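You operate a simulated robot arm through the tools that you are given. There is no shell and no other tool. Be economical: measure what you need, move in short steps, check, and stop when the job is done.

Carry out the task below with a simulated robot arm. There is one attempt and no reset: what you move stays moved.

Task
Fetch the yellow tile from the top of the test bench and set it on top of the job card with green band.

It is judged by the outcome, as a careful person would: the job done as asked, and still so three seconds after it is handed in. It fails if anything else is knocked over, pushed out of place, dropped, spilled or broken.

Robot
A 6-joint arm with a two-finger parallel gripper, fixed in place. Base frame: the origin is at the foot of the arm, x ahead of it, y to its left, z up; the work surface is at about z = 0. Units: mm, rad, N and s.
With the tool pointing down near the work surface it reaches from about 140 to 580 mm from the base axis. Its first joint turns from -1.152 to 1.152 rad. Payload 2.1 kg.
The tool frame sits at the grasp point between the pads (the TCP): z along the fingers, y along the line on which they close. The tips reach 30 mm beyond it. Largest opening 94 mm; finger width 28, thickness 10; the body of the gripper, 50 by 96 mm, starts 55 mm behind the TCP.
Orientation is that of the tool frame in the base frame, as a unit quaternion [x, y, z, w]. With the fingers straight down and closing along the base's y, the tool's x points along the base's -x, its y along +y and its z along -z.

Tools
- The arm moves only by the tool move_arm. Its argument "series" is a list of rows, each a list of 3 entries, a list of its own where there are three numbers: the shift along the base's x, y, z in mm, then the turn, a rotation vector about the base's x, y, z in rad, then the opening, from 0 (shut) to 1 (fully open). In form: [[[dx, dy, dz], [ax, ay, az], gripper], ...]. A call has 1 to 10 rows; each row is the pose to reach, as a shift and turn from the pose commanded when the call began. Each row takes 0.2 s and may step no farther than 50 mm and 0.15 rad from the row before; otherwise, or with a gripper value out of range, the whole call is refused. Where a pose cannot be reached the arm comes as near as it can. A force on the tool above 40 N (or 10 N above the force at the start of the call, whichever is more), or a blocked arm, ends the call early, and 0.2 s more pass. Each finger travels about 72 mm/s and halts on what it meets, pressing with about 25 N; the grip force reading is that of the motor and also rises with nothing between the fingers. The clock runs only during rows and for 0.2 s after the last one: add rows that repeat a pose to give the fingers time. The reply holds the time, the measured pose of the TCP, the force on the tool along the base axes, the opening and the grip force, in the units named above and with some noise.
- Cameras (640 x 400 px; columns grow to the right, rows downward): "scene" is fixed at [59.7, -393.6, 461.9]; the picture's right is [0.60, -0.80, 0.00], its down [-0.61, -0.47, -0.64] and it looks along [0.51, 0.39, -0.77] (base axes); focal length 351 px, centre (320, 200). "wrist" rides on the gripper at [76, 14, -103] in the tool frame; the picture's right is [-0.18, 0.98, 0.00], its down [-0.75, -0.14, -0.64] and it looks along [-0.63, -0.12, 0.77] (tool axes); focal length 243 px, centre (320, 200). There is no depth. A picture from a camera that has moved, and an enlarged one, comes with that camera's place and axes in the base frame and with its lens.
- camera(camera): a new picture of that camera. No time passes.
- zoom(camera, box): a new picture of the part [left, top, right, bottom] of that camera's present view, enlarged. No time passes.
- finish_job(): hands the job in; it is judged then, once.

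Work in short steps. Places have to be worked out from the pictures, the camera data and where the tool is seen: move nearer, look again, correct. Check each grasp and each placing, and mend what went wrong. You have 90 turns and 36 pictures in all, those below and enlarged ones among them. Open the gripper and draw the arm clear of the work before you hand the job in, unless the task says otherwise; then end with one line.

The tools are called after "Request:" as name(argument=value, ...) on one line, values as JSON. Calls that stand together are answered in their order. move_arm: Moves the arm, as the interface text tells. Its arguments: {"type":"object","properties":{"series":{"type":"array","items":{"type":"array"}}},"required":["series"]} The other tools are called the same way: camera (camera) takes a picture; zoom (camera, box) takes an enlarged picture of a part of a camera's view; finish_job () hands the job in.

At the start:

```text
clock: 0.0
eef_pos: [210.6, -165.8, 210.3]
tool_rot: [-0.001, 1.0, 0.0, 0.001]
force: [0.0, -0.2, -0.9]
width: 94.0
finger_force: 0.0
```

scene: 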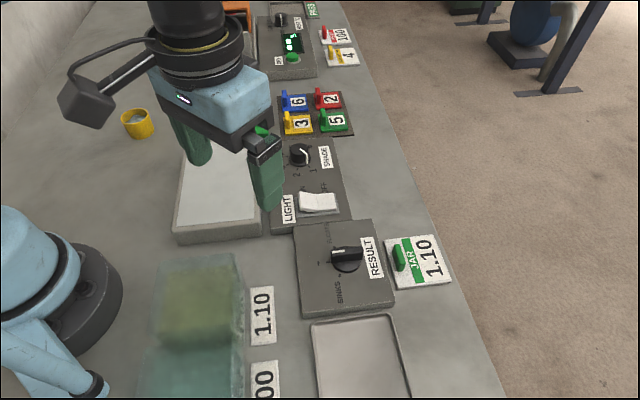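
wrist: 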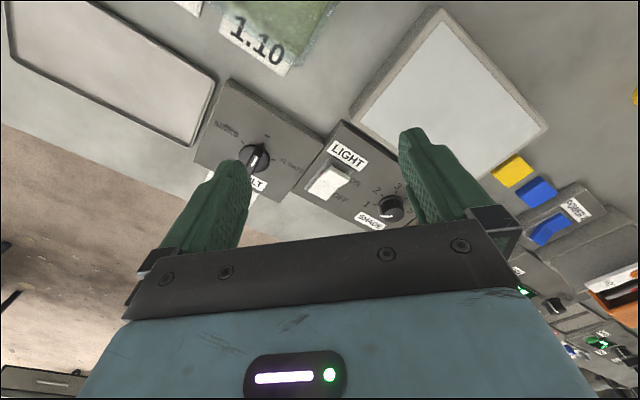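

I start by enlarging both views to identify the test bench, the yellow tile and the green-band card.

Request:
zoom(camera="scene", box=[220, 0, 380, 100])

Request:
zoom(camera="scene", box=[240, 80, 480, 320])

Request:
zoom(camera="wrist", box=[440, 120, 640, 380])

```text
4.00 times, centred on (300, 50) of scene
camera zoom: at [59.7, -393.6, 461.9], right [0.6, -0.8, 0.0], down [-0.61, -0.47, -0.64], along [0.51, 0.39, -0.77], focal length 1402 px, centre (400, 800)
```

zoom: 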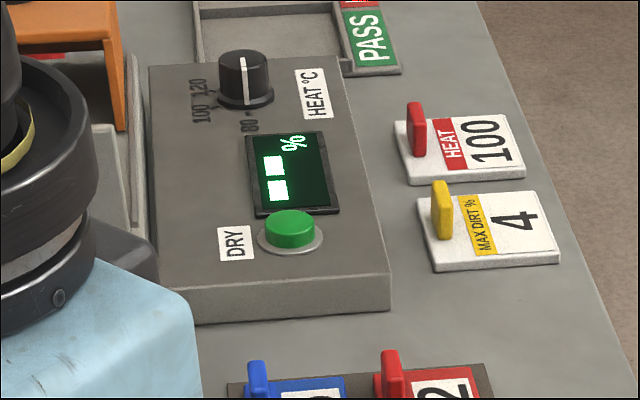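

```text
1.67 times, centred on (360, 200) of scene
camera zoom: at [59.7, -393.6, 461.9], right [0.6, -0.8, 0.0], down [-0.61, -0.47, -0.64], along [0.51, 0.39, -0.77], focal length 584 px, centre (253, 200)
```

zoom: 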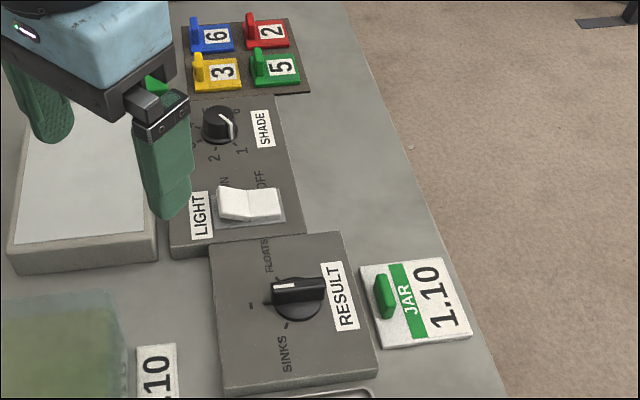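

```text
1.54 times, centred on (540, 250) of wrist
camera zoom: at [134.4, -152.4, 312.6], right [0.18, 0.98, 0.0], down [0.75, -0.14, 0.64], along [0.63, -0.12, -0.77], focal length 373 px, centre (-18, 123)
```

zoom: 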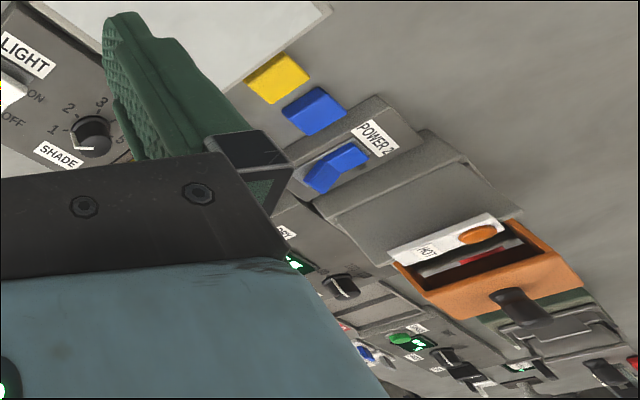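

The arm hides the middle of the worktop, and there are small yellow and blue blocks beyond the white plate. I raise the arm and swing it left for a clear view.

Request:
move_arm(series=[[[0, 0, 40], [0, 0, 0], 1], [[-10, 40, 60], [0, 0, 0], 1], [[-20, 85, 70], [0, 0, 0], 1], [[-30, 130, 80], [0, 0, 0], 1], [[-30, 175, 80], [0, 0, 0], 1]])

Request:
camera(camera="scene")

Request:
camera(camera="wrist")

```text
clock: 1.2
eef_pos: [179.1, 9.8, 288.4]
tool_rot: [-0.001, 1.0, 0.0, 0.001]
force: [0.0, 0.3, -0.4]
width: 94.2
finger_force: 0.1
```

```text
30 pictures are left
```

scene: 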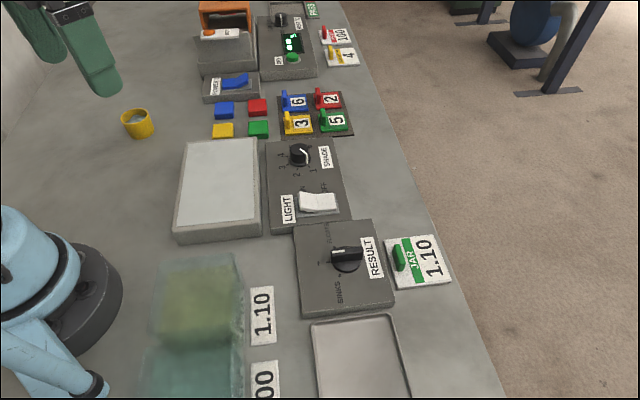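

```text
29 pictures are left
camera wrist: at [102.4, 22.3, 390.9], right [0.18, 0.98, 0.0], down [0.75, -0.14, 0.64], along [0.63, -0.12, -0.77], focal length 243 px, centre (320, 200)
```

wrist: 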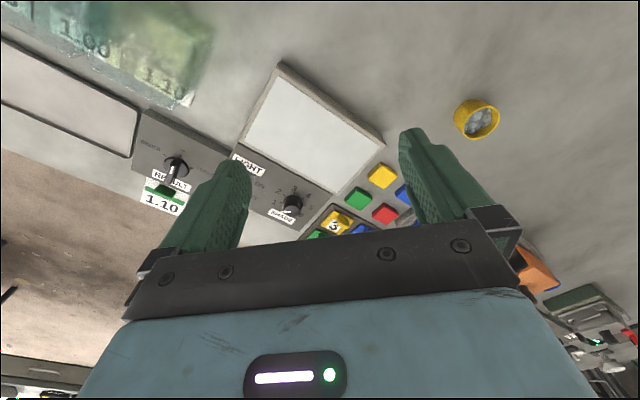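

The four plain tiles (yellow, blue, red, green) lie past the white plate. I enlarge that area and the left side to see what they rest on.

Request:
zoom(camera="scene", box=[180, 60, 360, 172])

Request:
zoom(camera="scene", box=[140, 220, 460, 400])

```text
3.56 times, centred on (270, 116) of scene
camera zoom: at [59.6, -393.6, 461.9], right [0.6, -0.8, 0.0], down [-0.61, -0.47, -0.64], along [0.51, 0.39, -0.77], focal length 1247 px, centre (498, 499)
```

zoom: 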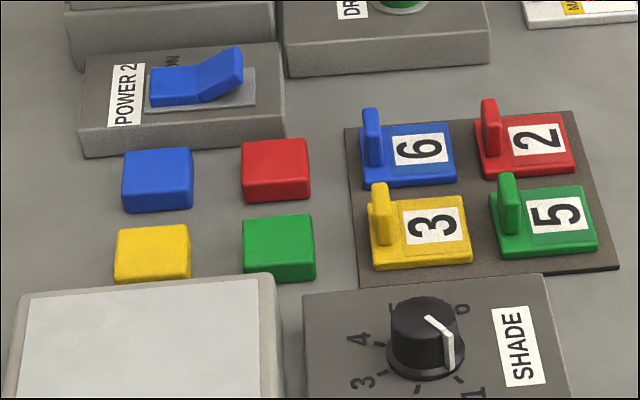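

```text
2.00 times, centred on (300, 310) of scene
camera zoom: at [59.6, -393.6, 461.9], right [0.6, -0.8, 0.0], down [-0.61, -0.47, -0.64], along [0.51, 0.39, -0.77], focal length 701 px, centre (360, -20)
```

zoom: 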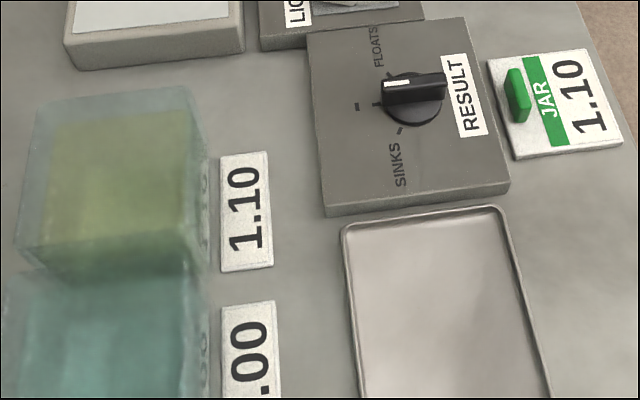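

The plain yellow tile lies directly on the bench top at about (380, 95), next to the light box, in a bench frame turned about 45°. The green-band card (JAR 1.10, with a green knob) is at about (353, -349). I move above the tile, turning the tool so it closes between the yellow and green tiles' row.

Request:
move_arm(series=[[[30, 15, 0], [0, 0, 0.12], 0.7], [[65, 30, -15], [0, 0, 0.24], 0.65], [[100, 45, -30], [0, 0, 0.36], 0.65], [[135, 60, -50], [0, 0, 0.48], 0.65], [[170, 72, -70], [0, 0, 0.6], 0.65], [[200, 85, -90], [0, 0, 0.72], 0.65], [[200, 85, -110], [0, 0, 0.75], 0.65]])

Request:
camera(camera="wrist")

Request:
camera(camera="scene")

```text
clock: 2.8
eef_pos: [381.8, 94.6, 177.9]
tool_rot: [-0.369, 0.929, 0.0, 0.001]
force: [-0.4, 0.1, -0.1]
width: 61.2
finger_force: 0.0
```

```text
26 pictures are left
camera wrist: at [315.8, 51.8, 280.7], right [-0.54, 0.84, 0.0], down [0.65, 0.41, 0.64], along [0.54, 0.35, -0.77], focal length 243 px, centre (320, 200)
```

wrist: 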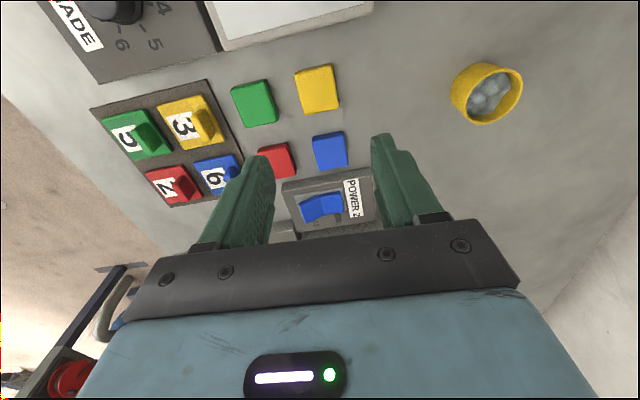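

```text
25 pictures are left
```

scene: 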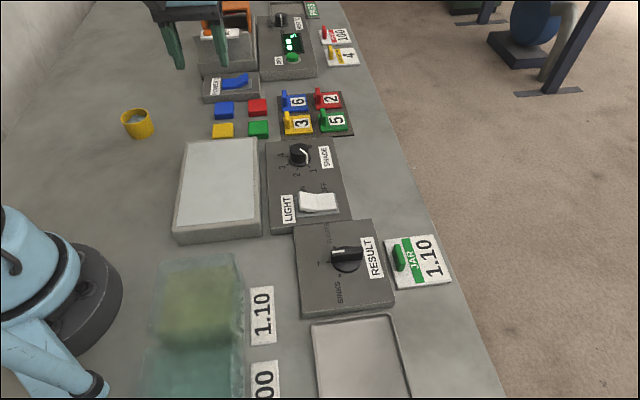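

The tile centre works out to about (380, 91), sides along ±45°, with about 30 mm clear on each side. I correct position and yaw, descend to about z = 80, and look again.

Request:
move_arm(series=[[[-1, -3, -45], [0, 0, 0.03], 0.65], [[-1, -3, -90], [0, 0, 0.03], 0.65], [[-1, -3, -110], [0, 0, 0.03], 0.65]])

Request:
camera(camera="wrist")

Request:
zoom(camera="scene", box=[160, 50, 320, 150])

```text
clock: 3.6
eef_pos: [379.1, 91.6, 69.9]
tool_rot: [-0.382, 0.924, 0.0, 0.001]
force: [0.0, 0.7, 0.6]
width: 61.2
finger_force: 0.1
```

```text
24 pictures are left
camera wrist: at [315.1, 46.6, 171.4], right [-0.56, 0.83, 0.0], down [0.63, 0.43, 0.64], along [0.53, 0.36, -0.77], focal length 243 px, centre (320, 200)
```

wrist: 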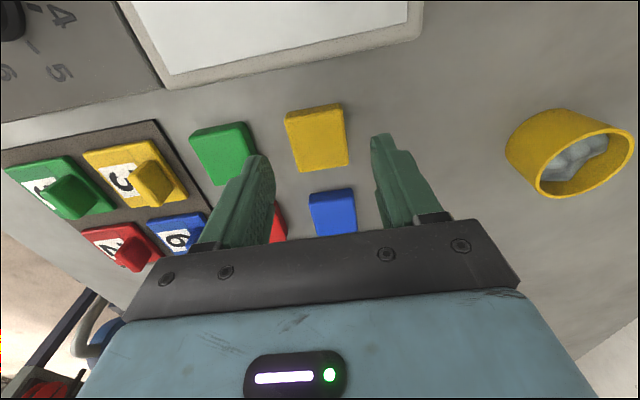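

```text
4.00 times, centred on (240, 100) of scene
camera zoom: at [59.7, -393.6, 461.9], right [0.6, -0.8, 0.0], down [-0.61, -0.47, -0.64], along [0.51, 0.39, -0.77], focal length 1402 px, centre (640, 600)
```

zoom: 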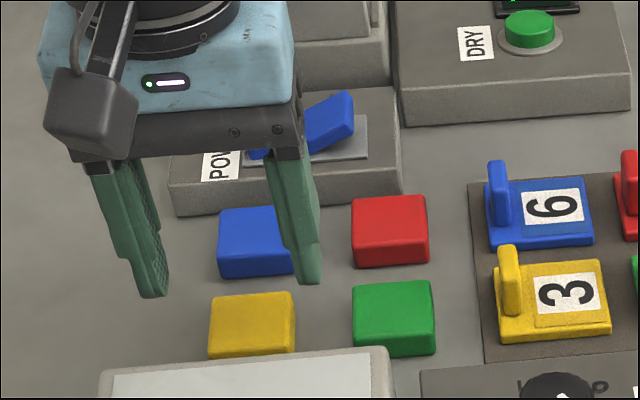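

Both views show the tile about 5 mm right and 5 mm nearer than the tool centre, so I shift by (0, -7) and lower until the tips are just above the tile's base height, then check.

Request:
move_arm(series=[[[0, -7, 0], [0, 0, 0], 0.65], [[0, -7, -16], [0, 0, 0], 0.65], [[0, -7, -16], [0, 0, 0], 0.65]])

Request:
camera(camera="wrist")

Request:
zoom(camera="scene", box=[160, 50, 320, 150])

```text
clock: 4.4
eef_pos: [378.9, 83.7, 54.1]
tool_rot: [-0.381, 0.924, 0.0, 0.002]
force: [0.3, -0.5, -0.3]
width: 61.2
finger_force: 0.1
```

```text
22 pictures are left
camera wrist: at [315.0, 39.7, 155.4], right [-0.56, 0.83, 0.0], down [0.63, 0.43, 0.64], along [0.53, 0.36, -0.77], focal length 243 px, centre (320, 200)
```

wrist: 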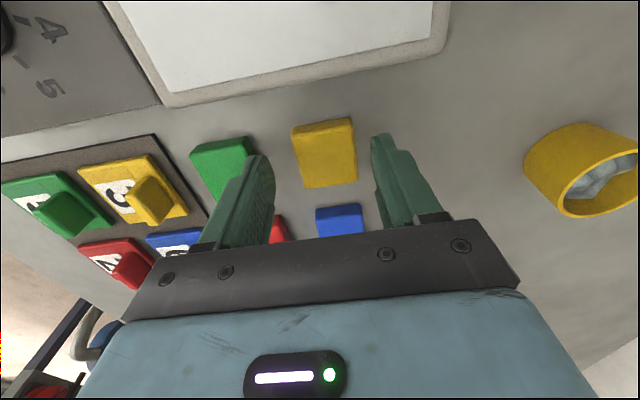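

```text
4.00 times, centred on (240, 100) of scene
camera zoom: at [59.7, -393.6, 461.9], right [0.6, -0.8, 0.0], down [-0.61, -0.47, -0.64], along [0.51, 0.39, -0.77], focal length 1402 px, centre (640, 600)
```

zoom: 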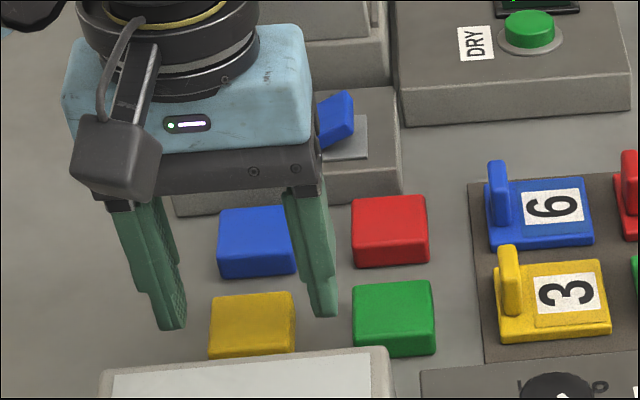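

The tile is now centred between the fingers, computed at about (377, 83). I go down so the tips are about 4 mm above the surface, then close.

Request:
move_arm(series=[[[-1, 0, -10], [0, 0, 0], 0.65], [[-1, 0, -20], [0, 0, 0], 0.65], [[-1, 0, -20], [0, 0, 0], 0.5], [[-1, 0, -20], [0, 0, 0], 0.3], [[-1, 0, -20], [0, 0, 0], 0.3]])

Request:
camera(camera="wrist")

```text
clock: 5.6
eef_pos: [378.6, 84.8, 33.9]
tool_rot: [-0.381, 0.924, 0.001, 0.002]
force: [0.3, 0.5, 0.1]
width: 38.7
finger_force: 25.2
```

```text
20 pictures are left
camera wrist: at [314.6, 39.7, 135.2], right [-0.56, 0.83, 0.0], down [0.63, 0.43, 0.64], along [0.53, 0.36, -0.77], focal length 243 px, centre (320, 200)
```

wrist: 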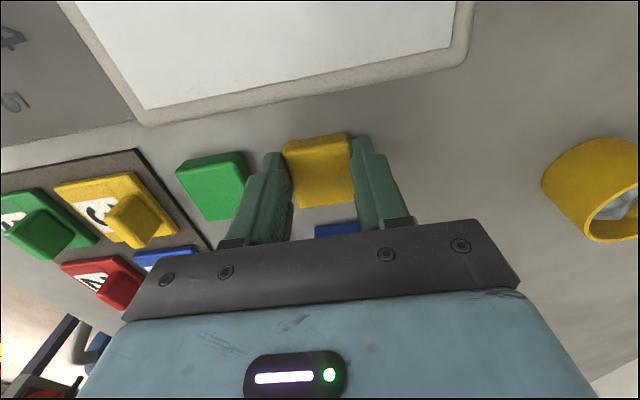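

The grip holds at 38.7 mm with 25 N. I lift straight up and start towards the card, turning by -90° in all.

Request:
move_arm(series=[[[0, 0, 40], [0, 0, 0], 0.3], [[0, 0, 85], [0, 0, 0], 0.3], [[0, 0, 130], [0, 0, 0], 0.3], [[5, -30, 150], [0, 0, -0.1], 0.3], [[5, -70, 150], [0, 0, -0.23], 0.3], [[5, -110, 150], [0, 0, -0.36], 0.3], [[5, -150, 150], [0, 0, -0.49], 0.3], [[0, -190, 150], [0, 0, -0.62], 0.3]])

```text
clock: 7.4
eef_pos: [380.2, -106.7, 184.7]
tool_rot: [-0.081, 0.997, 0.0, 0.001]
force: [-1.1, 0.2, 0.2]
width: 38.8
finger_force: 25.4
```

Still held at 38.8 mm. I continue towards the card at height and finish most of the turn.

Request:
move_arm(series=[[[-5, -35, 0], [0, 0, -0.14], 0.3], [[-10, -70, 0], [0, 0, -0.28], 0.3], [[-15, -105, 0], [0, 0, -0.42], 0.3], [[-25, -140, 0], [0, 0, -0.56], 0.3], [[-30, -170, 0], [0, 0, -0.7], 0.3], [[-35, -200, 0], [0, 0, -0.84], 0.3], [[-35, -215, 0], [0, 0, -0.95], 0.3], [[-35, -215, 0], [0, 0, -0.95], 0.3]])

Request:
camera(camera="wrist")

Request:
camera(camera="scene")

```text
clock: 9.2
eef_pos: [342.8, -320.3, 186.1]
tool_rot: [0.385, 0.923, 0.0, 0.0]
force: [0.5, 0.1, -0.6]
width: 38.9
finger_force: 25.0
```

```text
19 pictures are left
camera wrist: at [300.3, -257.5, 288.0], right [0.83, 0.56, 0.0], down [0.43, -0.63, 0.64], along [0.36, -0.53, -0.77], focal length 243 px, centre (320, 200)
```

wrist: 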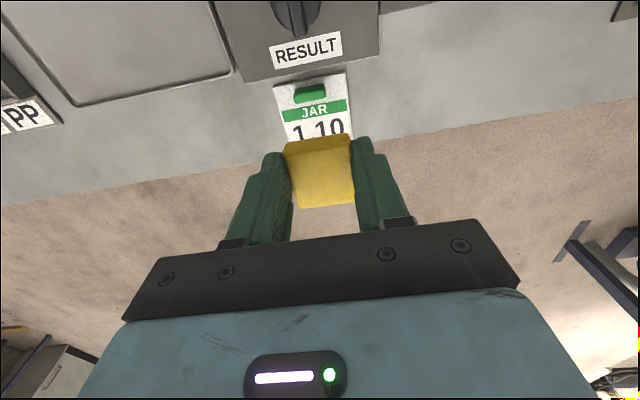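

```text
18 pictures are left
```

scene: 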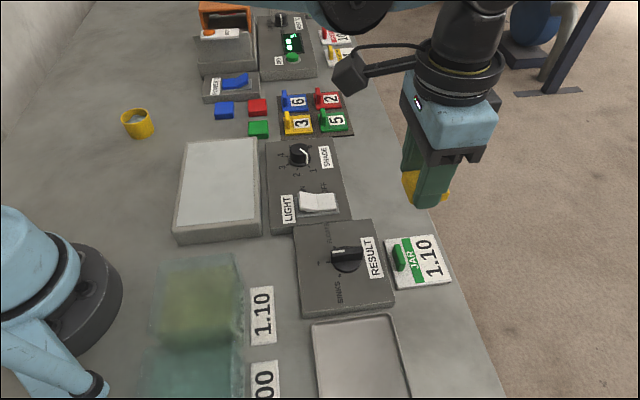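

The card is about 78 mm square, centred near (354, -347), with the knob on its inner edge. The clear spot for the tile is about (365, -358), so I move the tool over (366, -360), down to about z = 80, and check.

Request:
move_arm(series=[[[12, -20, 0], [0, 0, 0], 0.3], [[23, -40, -25], [0, 0, 0], 0.3], [[23, -40, -65], [0, 0, 0], 0.3], [[23, -40, -105], [0, 0, 0], 0.3], [[23, -40, -105], [0, 0, 0], 0.3]])

Request:
camera(camera="wrist")

Request:
zoom(camera="scene", box=[320, 180, 480, 300])

```text
clock: 10.4
eef_pos: [366.0, -359.8, 77.8]
tool_rot: [0.384, 0.923, -0.001, 0.001]
force: [0.3, -0.4, 0.0]
width: 38.7
finger_force: 25.0
```

```text
17 pictures are left
camera wrist: at [323.4, -297.0, 180.1], right [0.83, 0.56, 0.0], down [0.43, -0.63, 0.64], along [0.36, -0.53, -0.77], focal length 243 px, centre (320, 200)
```

wrist: 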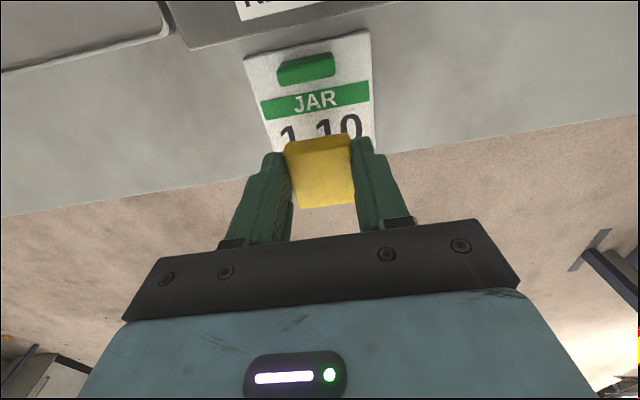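

```text
3.33 times, centred on (400, 240) of scene
camera zoom: at [59.7, -393.6, 461.9], right [0.6, -0.8, 0.0], down [-0.61, -0.47, -0.64], along [0.51, 0.39, -0.77], focal length 1169 px, centre (53, 67)
```

zoom: 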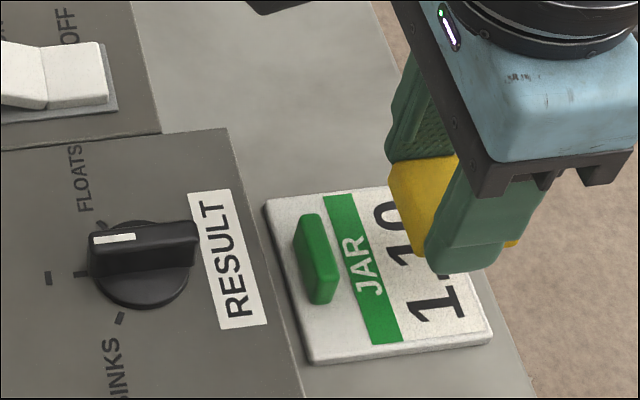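

The tool lines up with the card's middle and its sides, and the tile will sit beyond the knob. I lower to about z = 50 and check clearance.

Request:
move_arm(series=[[[0, 0, -15], [0, 0, 0], 0.3], [[0, 0, -28], [0, 0, 0], 0.3], [[0, 0, -28], [0, 0, 0], 0.3]])

Request:
camera(camera="wrist")

Request:
zoom(camera="scene", box=[320, 180, 480, 300])

```text
clock: 11.2
eef_pos: [367.2, -359.4, 51.8]
tool_rot: [0.384, 0.923, 0.0, 0.001]
force: [-0.5, -0.4, -1.0]
width: 39.0
finger_force: 25.0
```

```text
15 pictures are left
camera wrist: at [323.6, -297.0, 153.4], right [0.83, 0.56, 0.0], down [0.43, -0.63, 0.64], along [0.36, -0.53, -0.77], focal length 243 px, centre (320, 200)
```

wrist: 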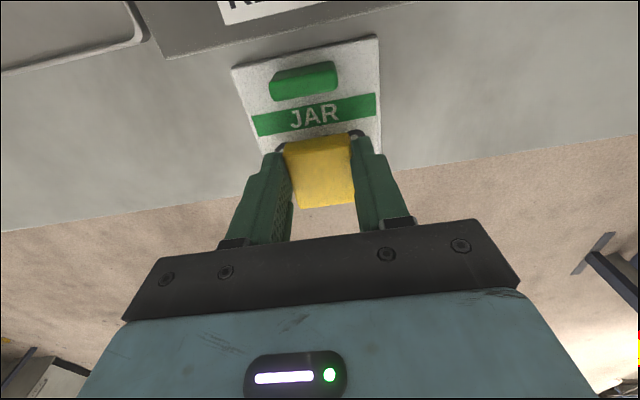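

```text
3.33 times, centred on (400, 240) of scene
camera zoom: at [59.7, -393.6, 461.9], right [0.6, -0.8, 0.0], down [-0.61, -0.47, -0.64], along [0.51, 0.39, -0.77], focal length 1169 px, centre (53, 67)
```

zoom: 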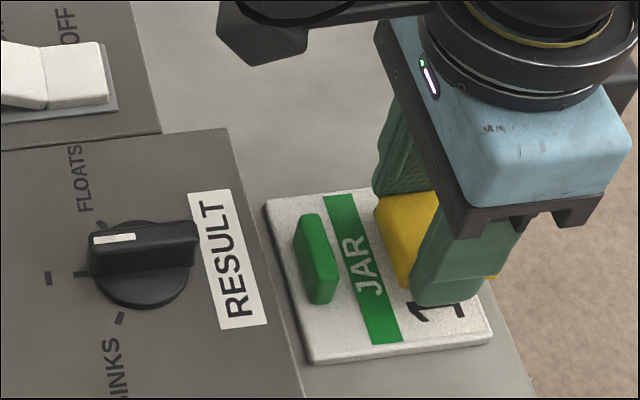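

Alignment stays good, with about 10 mm left. I lower in small steps, watching the force for contact.

Request:
move_arm(series=[[[0, 0, -3], [0, 0, 0], 0.3], [[0, 0, -5], [0, 0, 0], 0.3], [[0, 0, -6], [0, 0, 0], 0.3], [[0, 0, -7], [0, 0, 0], 0.3]])

```text
clock: 12.2
eef_pos: [366.3, -360.4, 45.6]
tool_rot: [0.384, 0.923, 0.0, 0.0]
force: [-0.1, -0.1, -0.5]
width: 38.8
finger_force: 24.6
```

No contact yet; continuing 1 mm per row.

Request:
move_arm(series=[[[0, 0, -1], [0, 0, 0], 0.3], [[0, 0, -2], [0, 0, 0], 0.3], [[0, 0, -3], [0, 0, 0], 0.3]])

Request:
zoom(camera="scene", box=[370, 210, 470, 300])

```text
clock: 13.0
eef_pos: [367.2, -359.7, 41.8]
tool_rot: [0.384, 0.923, 0.0, 0.0]
force: [0.4, 0.5, 0.3]
width: 38.8
finger_force: 25.3
```

```text
4.44 times, centred on (420, 255) of scene
camera zoom: at [59.7, -393.6, 461.9], right [0.6, -0.8, 0.0], down [-0.61, -0.47, -0.64], along [0.51, 0.39, -0.77], focal length 1558 px, centre (-124, -44)
```

zoom: 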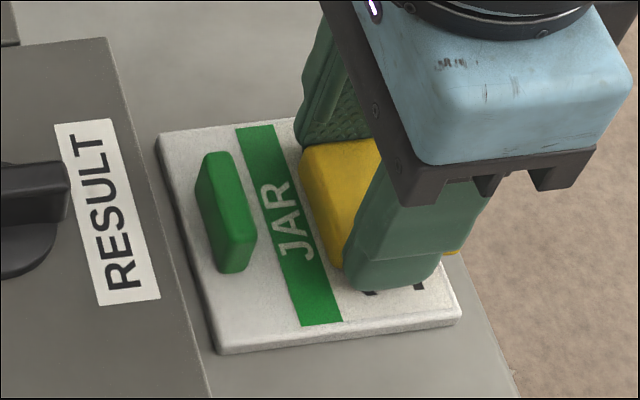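

Very close now. I continue down 1 mm per row.

Request:
move_arm(series=[[[0, 0, -1], [0, 0, 0], 0.3], [[0, 0, -1], [0, 0, 0], 0.3]])

Request:
move_arm(series=[[[0, 0, -1], [0, 0, 0], 0.3], [[0, 0, -1], [0, 0, 0], 0.3]])

```text
clock: 13.6
eef_pos: [367.6, -360.5, 41.5]
tool_rot: [0.384, 0.923, -0.001, 0.002]
force: [0.9, 0.2, 9.8]
width: 38.9
finger_force: 25.0
```

```text
clock: 14.2
eef_pos: [366.8, -359.0, 40.1]
tool_rot: [0.384, 0.923, -0.001, 0.001]
force: [2.0, 0.0, 22.1]
width: 38.7
finger_force: 25.3
```

The force rises to 22 N, so the tile rests on the card. I ease the pressure by 2 mm, open the fingers modestly, then rise straight up.

Request:
move_arm(series=[[[0, 0, 1.5], [0, 0, 0], 0.3], [[0, 0, 1.5], [0, 0, 0], 0.45], [[0, 0, 1.5], [0, 0, 0], 0.58], [[0, 0, 1.5], [0, 0, 0], 0.58], [[0, 0, 20], [0, 0, 0], 0.58], [[0, 0, 60], [0, 0, 0], 0.58], [[0, 0, 105], [0, 0, 0], 0.58], [[0, 0, 150], [0, 0, 0], 0.58], [[-35, 30, 160], [0, 0, 0], 0.58], [[-70, 60, 160], [0, 0, 0], 0.58]])

Request:
zoom(camera="scene", box=[350, 210, 470, 300])

Request:
camera(camera="wrist")

```text
clock: 16.4
eef_pos: [294.8, -299.1, 201.0]
tool_rot: [0.384, 0.923, -0.001, 0.001]
force: [0.8, 0.4, 0.7]
width: 54.6
finger_force: 0.0
```

```text
4.44 times, centred on (410, 255) of scene
camera zoom: at [59.7, -393.6, 461.9], right [0.6, -0.8, 0.0], down [-0.61, -0.47, -0.64], along [0.51, 0.39, -0.77], focal length 1558 px, centre (-80, -44)
```

zoom: 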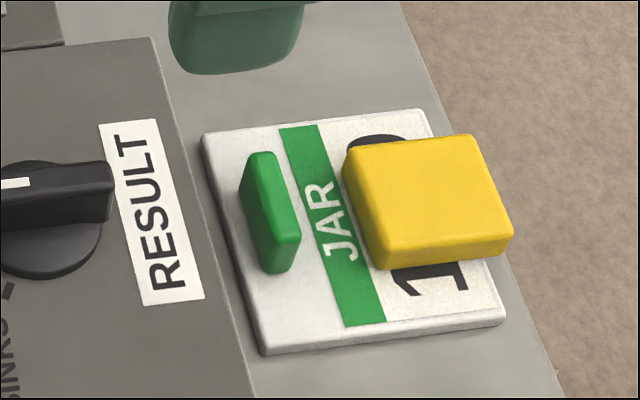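

```text
11 pictures are left
camera wrist: at [251.5, -236.0, 301.6], right [0.83, 0.56, 0.0], down [0.43, -0.63, 0.64], along [0.36, -0.53, -0.77], focal length 243 px, centre (320, 200)
```

wrist: 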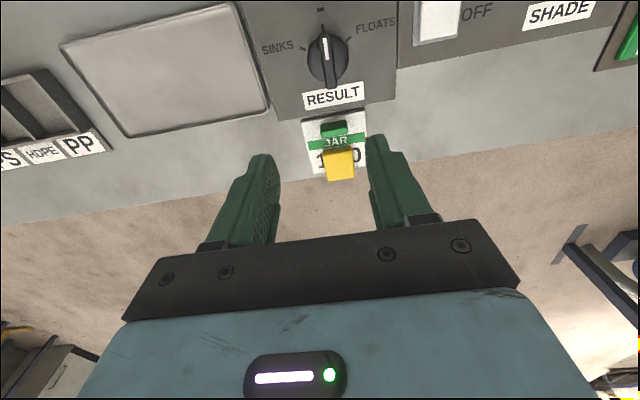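

The tile is on the card but overhangs the outer edge by about 8 mm, while the gap to the knob is about 25 mm. I'll re-grasp it to shift it 10 mm inward.

Request:
move_arm(series=[[[35, -30, 0], [0, 0, 0], 0.6], [[70, -60, -10], [0, 0, 0], 0.6], [[70, -60, -55], [0, 0, 0], 0.6], [[70, -60, -100], [0, 0, 0], 0.6], [[70, -60, -135], [0, 0, 0], 0.6], [[70, -60, -158], [0, 0, 0], 0.6], [[70, -60, -158], [0, 0, 0], 0.45], [[70, -60, -158], [0, 0, 0], 0.3], [[70, -60, -158], [0, 0, 0], 0.3]])

```text
clock: 18.4
eef_pos: [367.2, -360.2, 40.3]
tool_rot: [0.384, 0.923, -0.001, 0.002]
force: [-0.8, 0.4, 0.5]
width: 38.9
finger_force: 25.6
```

Gripped again at 38.9 mm. I lift 6 mm, move 10 mm towards the knob, and lower to just above the card.

Request:
move_arm(series=[[[0, 0, 6], [0, 0, 0], 0.3], [[-3.5, 3.5, 6], [0, 0, 0], 0.3], [[-7, 7, 6], [0, 0, 0], 0.3], [[-7, 7, 3], [0, 0, 0], 0.3], [[-7, 7, 1], [0, 0, 0], 0.3], [[-7, 7, 0], [0, 0, 0], 0.3], [[-7, 7, 0], [0, 0, 0], 0.3]])

Request:
zoom(camera="scene", box=[350, 210, 470, 300])

```text
clock: 20.0
eef_pos: [358.5, -353.3, 41.7]
tool_rot: [0.384, 0.923, 0.0, 0.0]
force: [-0.2, 0.1, -0.3]
width: 38.8
finger_force: 25.0
```

```text
4.44 times, centred on (410, 255) of scene
camera zoom: at [59.7, -393.6, 461.9], right [0.6, -0.8, 0.0], down [-0.61, -0.47, -0.64], along [0.51, 0.39, -0.77], focal length 1558 px, centre (-80, -44)
```

zoom: 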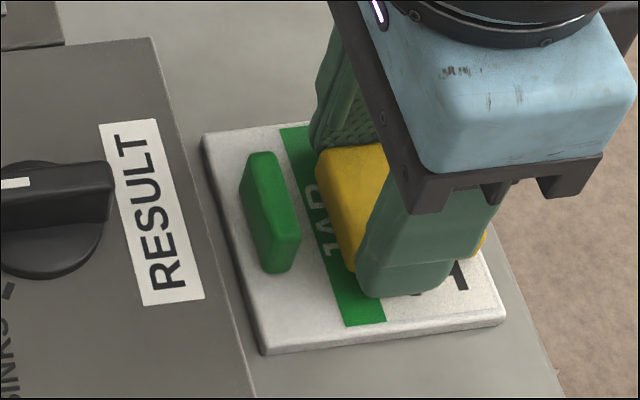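

The tile is clear of the knob and seems at or just above the card. I lower slightly to feel contact.

Request:
move_arm(series=[[[0, 0, -1], [0, 0, 0], 0.3], [[0, 0, -1], [0, 0, 0], 0.3]])

```text
clock: 20.6
eef_pos: [359.9, -352.8, 40.2]
tool_rot: [0.385, 0.923, 0.0, 0.002]
force: [-0.4, 0.8, 0.8]
width: 38.8
finger_force: 24.8
```

Request:
move_arm(series=[[[0, 0, -1], [0, 0, 0], 0.3], [[0, 0, -1], [0, 0, 0], 0.3]])

```text
clock: 21.2
eef_pos: [359.9, -353.2, 39.8]
tool_rot: [0.384, 0.923, -0.001, 0.002]
force: [-0.8, 0.0, 4.7]
width: 38.6
finger_force: 25.2
```

Contact is light (about 5 N), so the tile is resting. I open, rise straight up and draw back.

Request:
move_arm(series=[[[0, 0, 0], [0, 0, 0], 0.45], [[0, 0, 0], [0, 0, 0], 0.58], [[0, 0, 0], [0, 0, 0], 0.6], [[0, 0, 20], [0, 0, 0], 0.6], [[0, 0, 60], [0, 0, 0], 0.6], [[0, 0, 105], [0, 0, 0], 0.6], [[0, 0, 150], [0, 0, 0], 0.6], [[-35, 35, 160], [0, 0, 0], 0.8], [[-70, 70, 160], [0, 0, 0], 1], [[-100, 100, 160], [0, 0, 0], 1]])

Request:
zoom(camera="scene", box=[350, 210, 470, 300])

Request:
camera(camera="scene")

```text
refused: row 8 steps farther than a row can; nothing moved
```

```text
4.44 times, centred on (410, 255) of scene
camera zoom: at [59.6, -393.6, 461.9], right [0.6, -0.8, 0.0], down [-0.61, -0.47, -0.64], along [0.51, 0.39, -0.77], focal length 1558 px, centre (-80, -44)
```

zoom: 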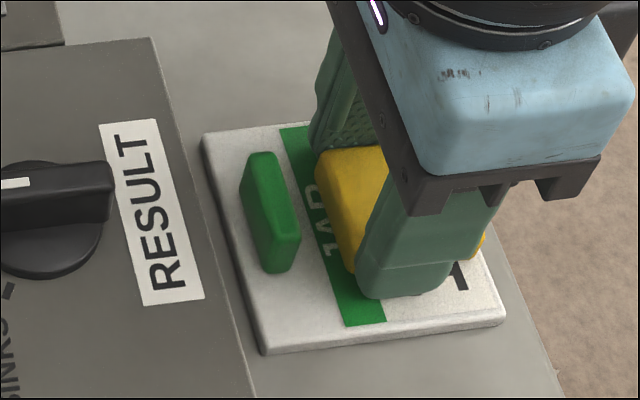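

```text
8 pictures are left
```

scene: 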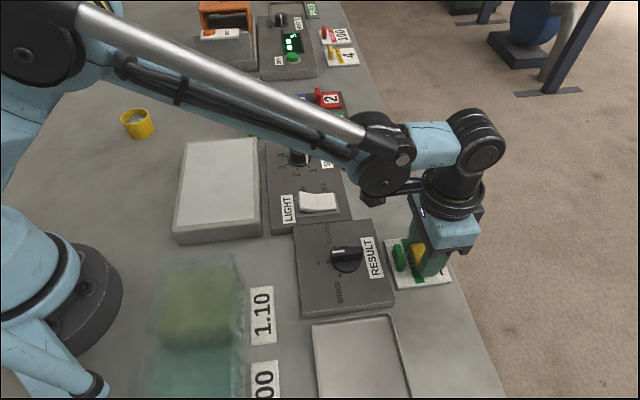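

The call was refused for a step just over 50 mm, so nothing moved. I repeat it with smaller steps.

Request:
move_arm(series=[[[0, 0, 0], [0, 0, 0], 0.45], [[0, 0, 0], [0, 0, 0], 0.58], [[0, 0, 0], [0, 0, 0], 0.6], [[0, 0, 20], [0, 0, 0], 0.6], [[0, 0, 60], [0, 0, 0], 0.6], [[0, 0, 105], [0, 0, 0], 0.6], [[0, 0, 150], [0, 0, 0], 0.6], [[-30, 30, 155], [0, 0, 0], 0.8], [[-60, 60, 155], [0, 0, 0], 1], [[-90, 90, 155], [0, 0, 0], 1]])

Request:
zoom(camera="scene", box=[350, 210, 470, 300])

Request:
camera(camera="scene")

```text
clock: 23.4
eef_pos: [270.3, -262.8, 192.6]
tool_rot: [0.385, 0.923, 0.0, 0.001]
force: [-0.1, 1.1, -0.1]
width: 94.0
finger_force: 0.0
```

```text
4.44 times, centred on (410, 255) of scene
camera zoom: at [59.7, -393.6, 461.9], right [0.6, -0.8, 0.0], down [-0.61, -0.47, -0.64], along [0.51, 0.39, -0.77], focal length 1558 px, centre (-80, -44)
```

zoom: 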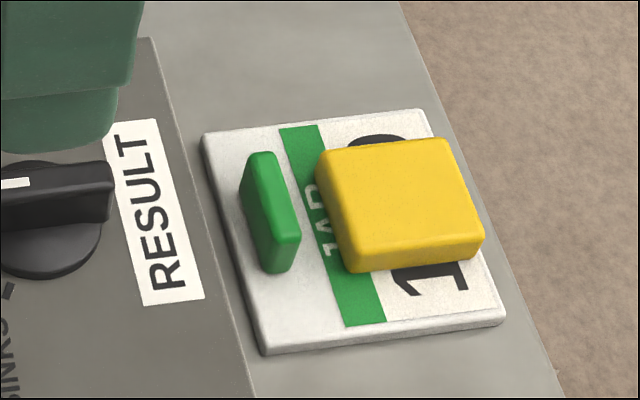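

```text
6 pictures are left
```

scene: 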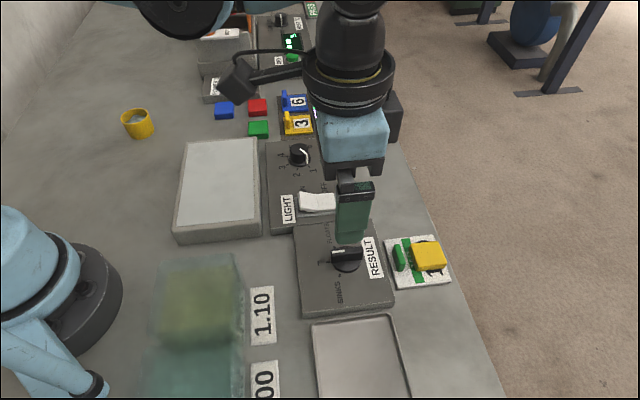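

The tile now sits fully on the card beside the knob. The card and its neighbours look unmoved, and the gripper is open and clear, so I hand in.

Request:
finish_job()

```text
The job is handed in.
```

The yellow tile is resting flat on the green-band job card (JAR 1.10), nothing else appears to have moved, and the arm is open and clear.
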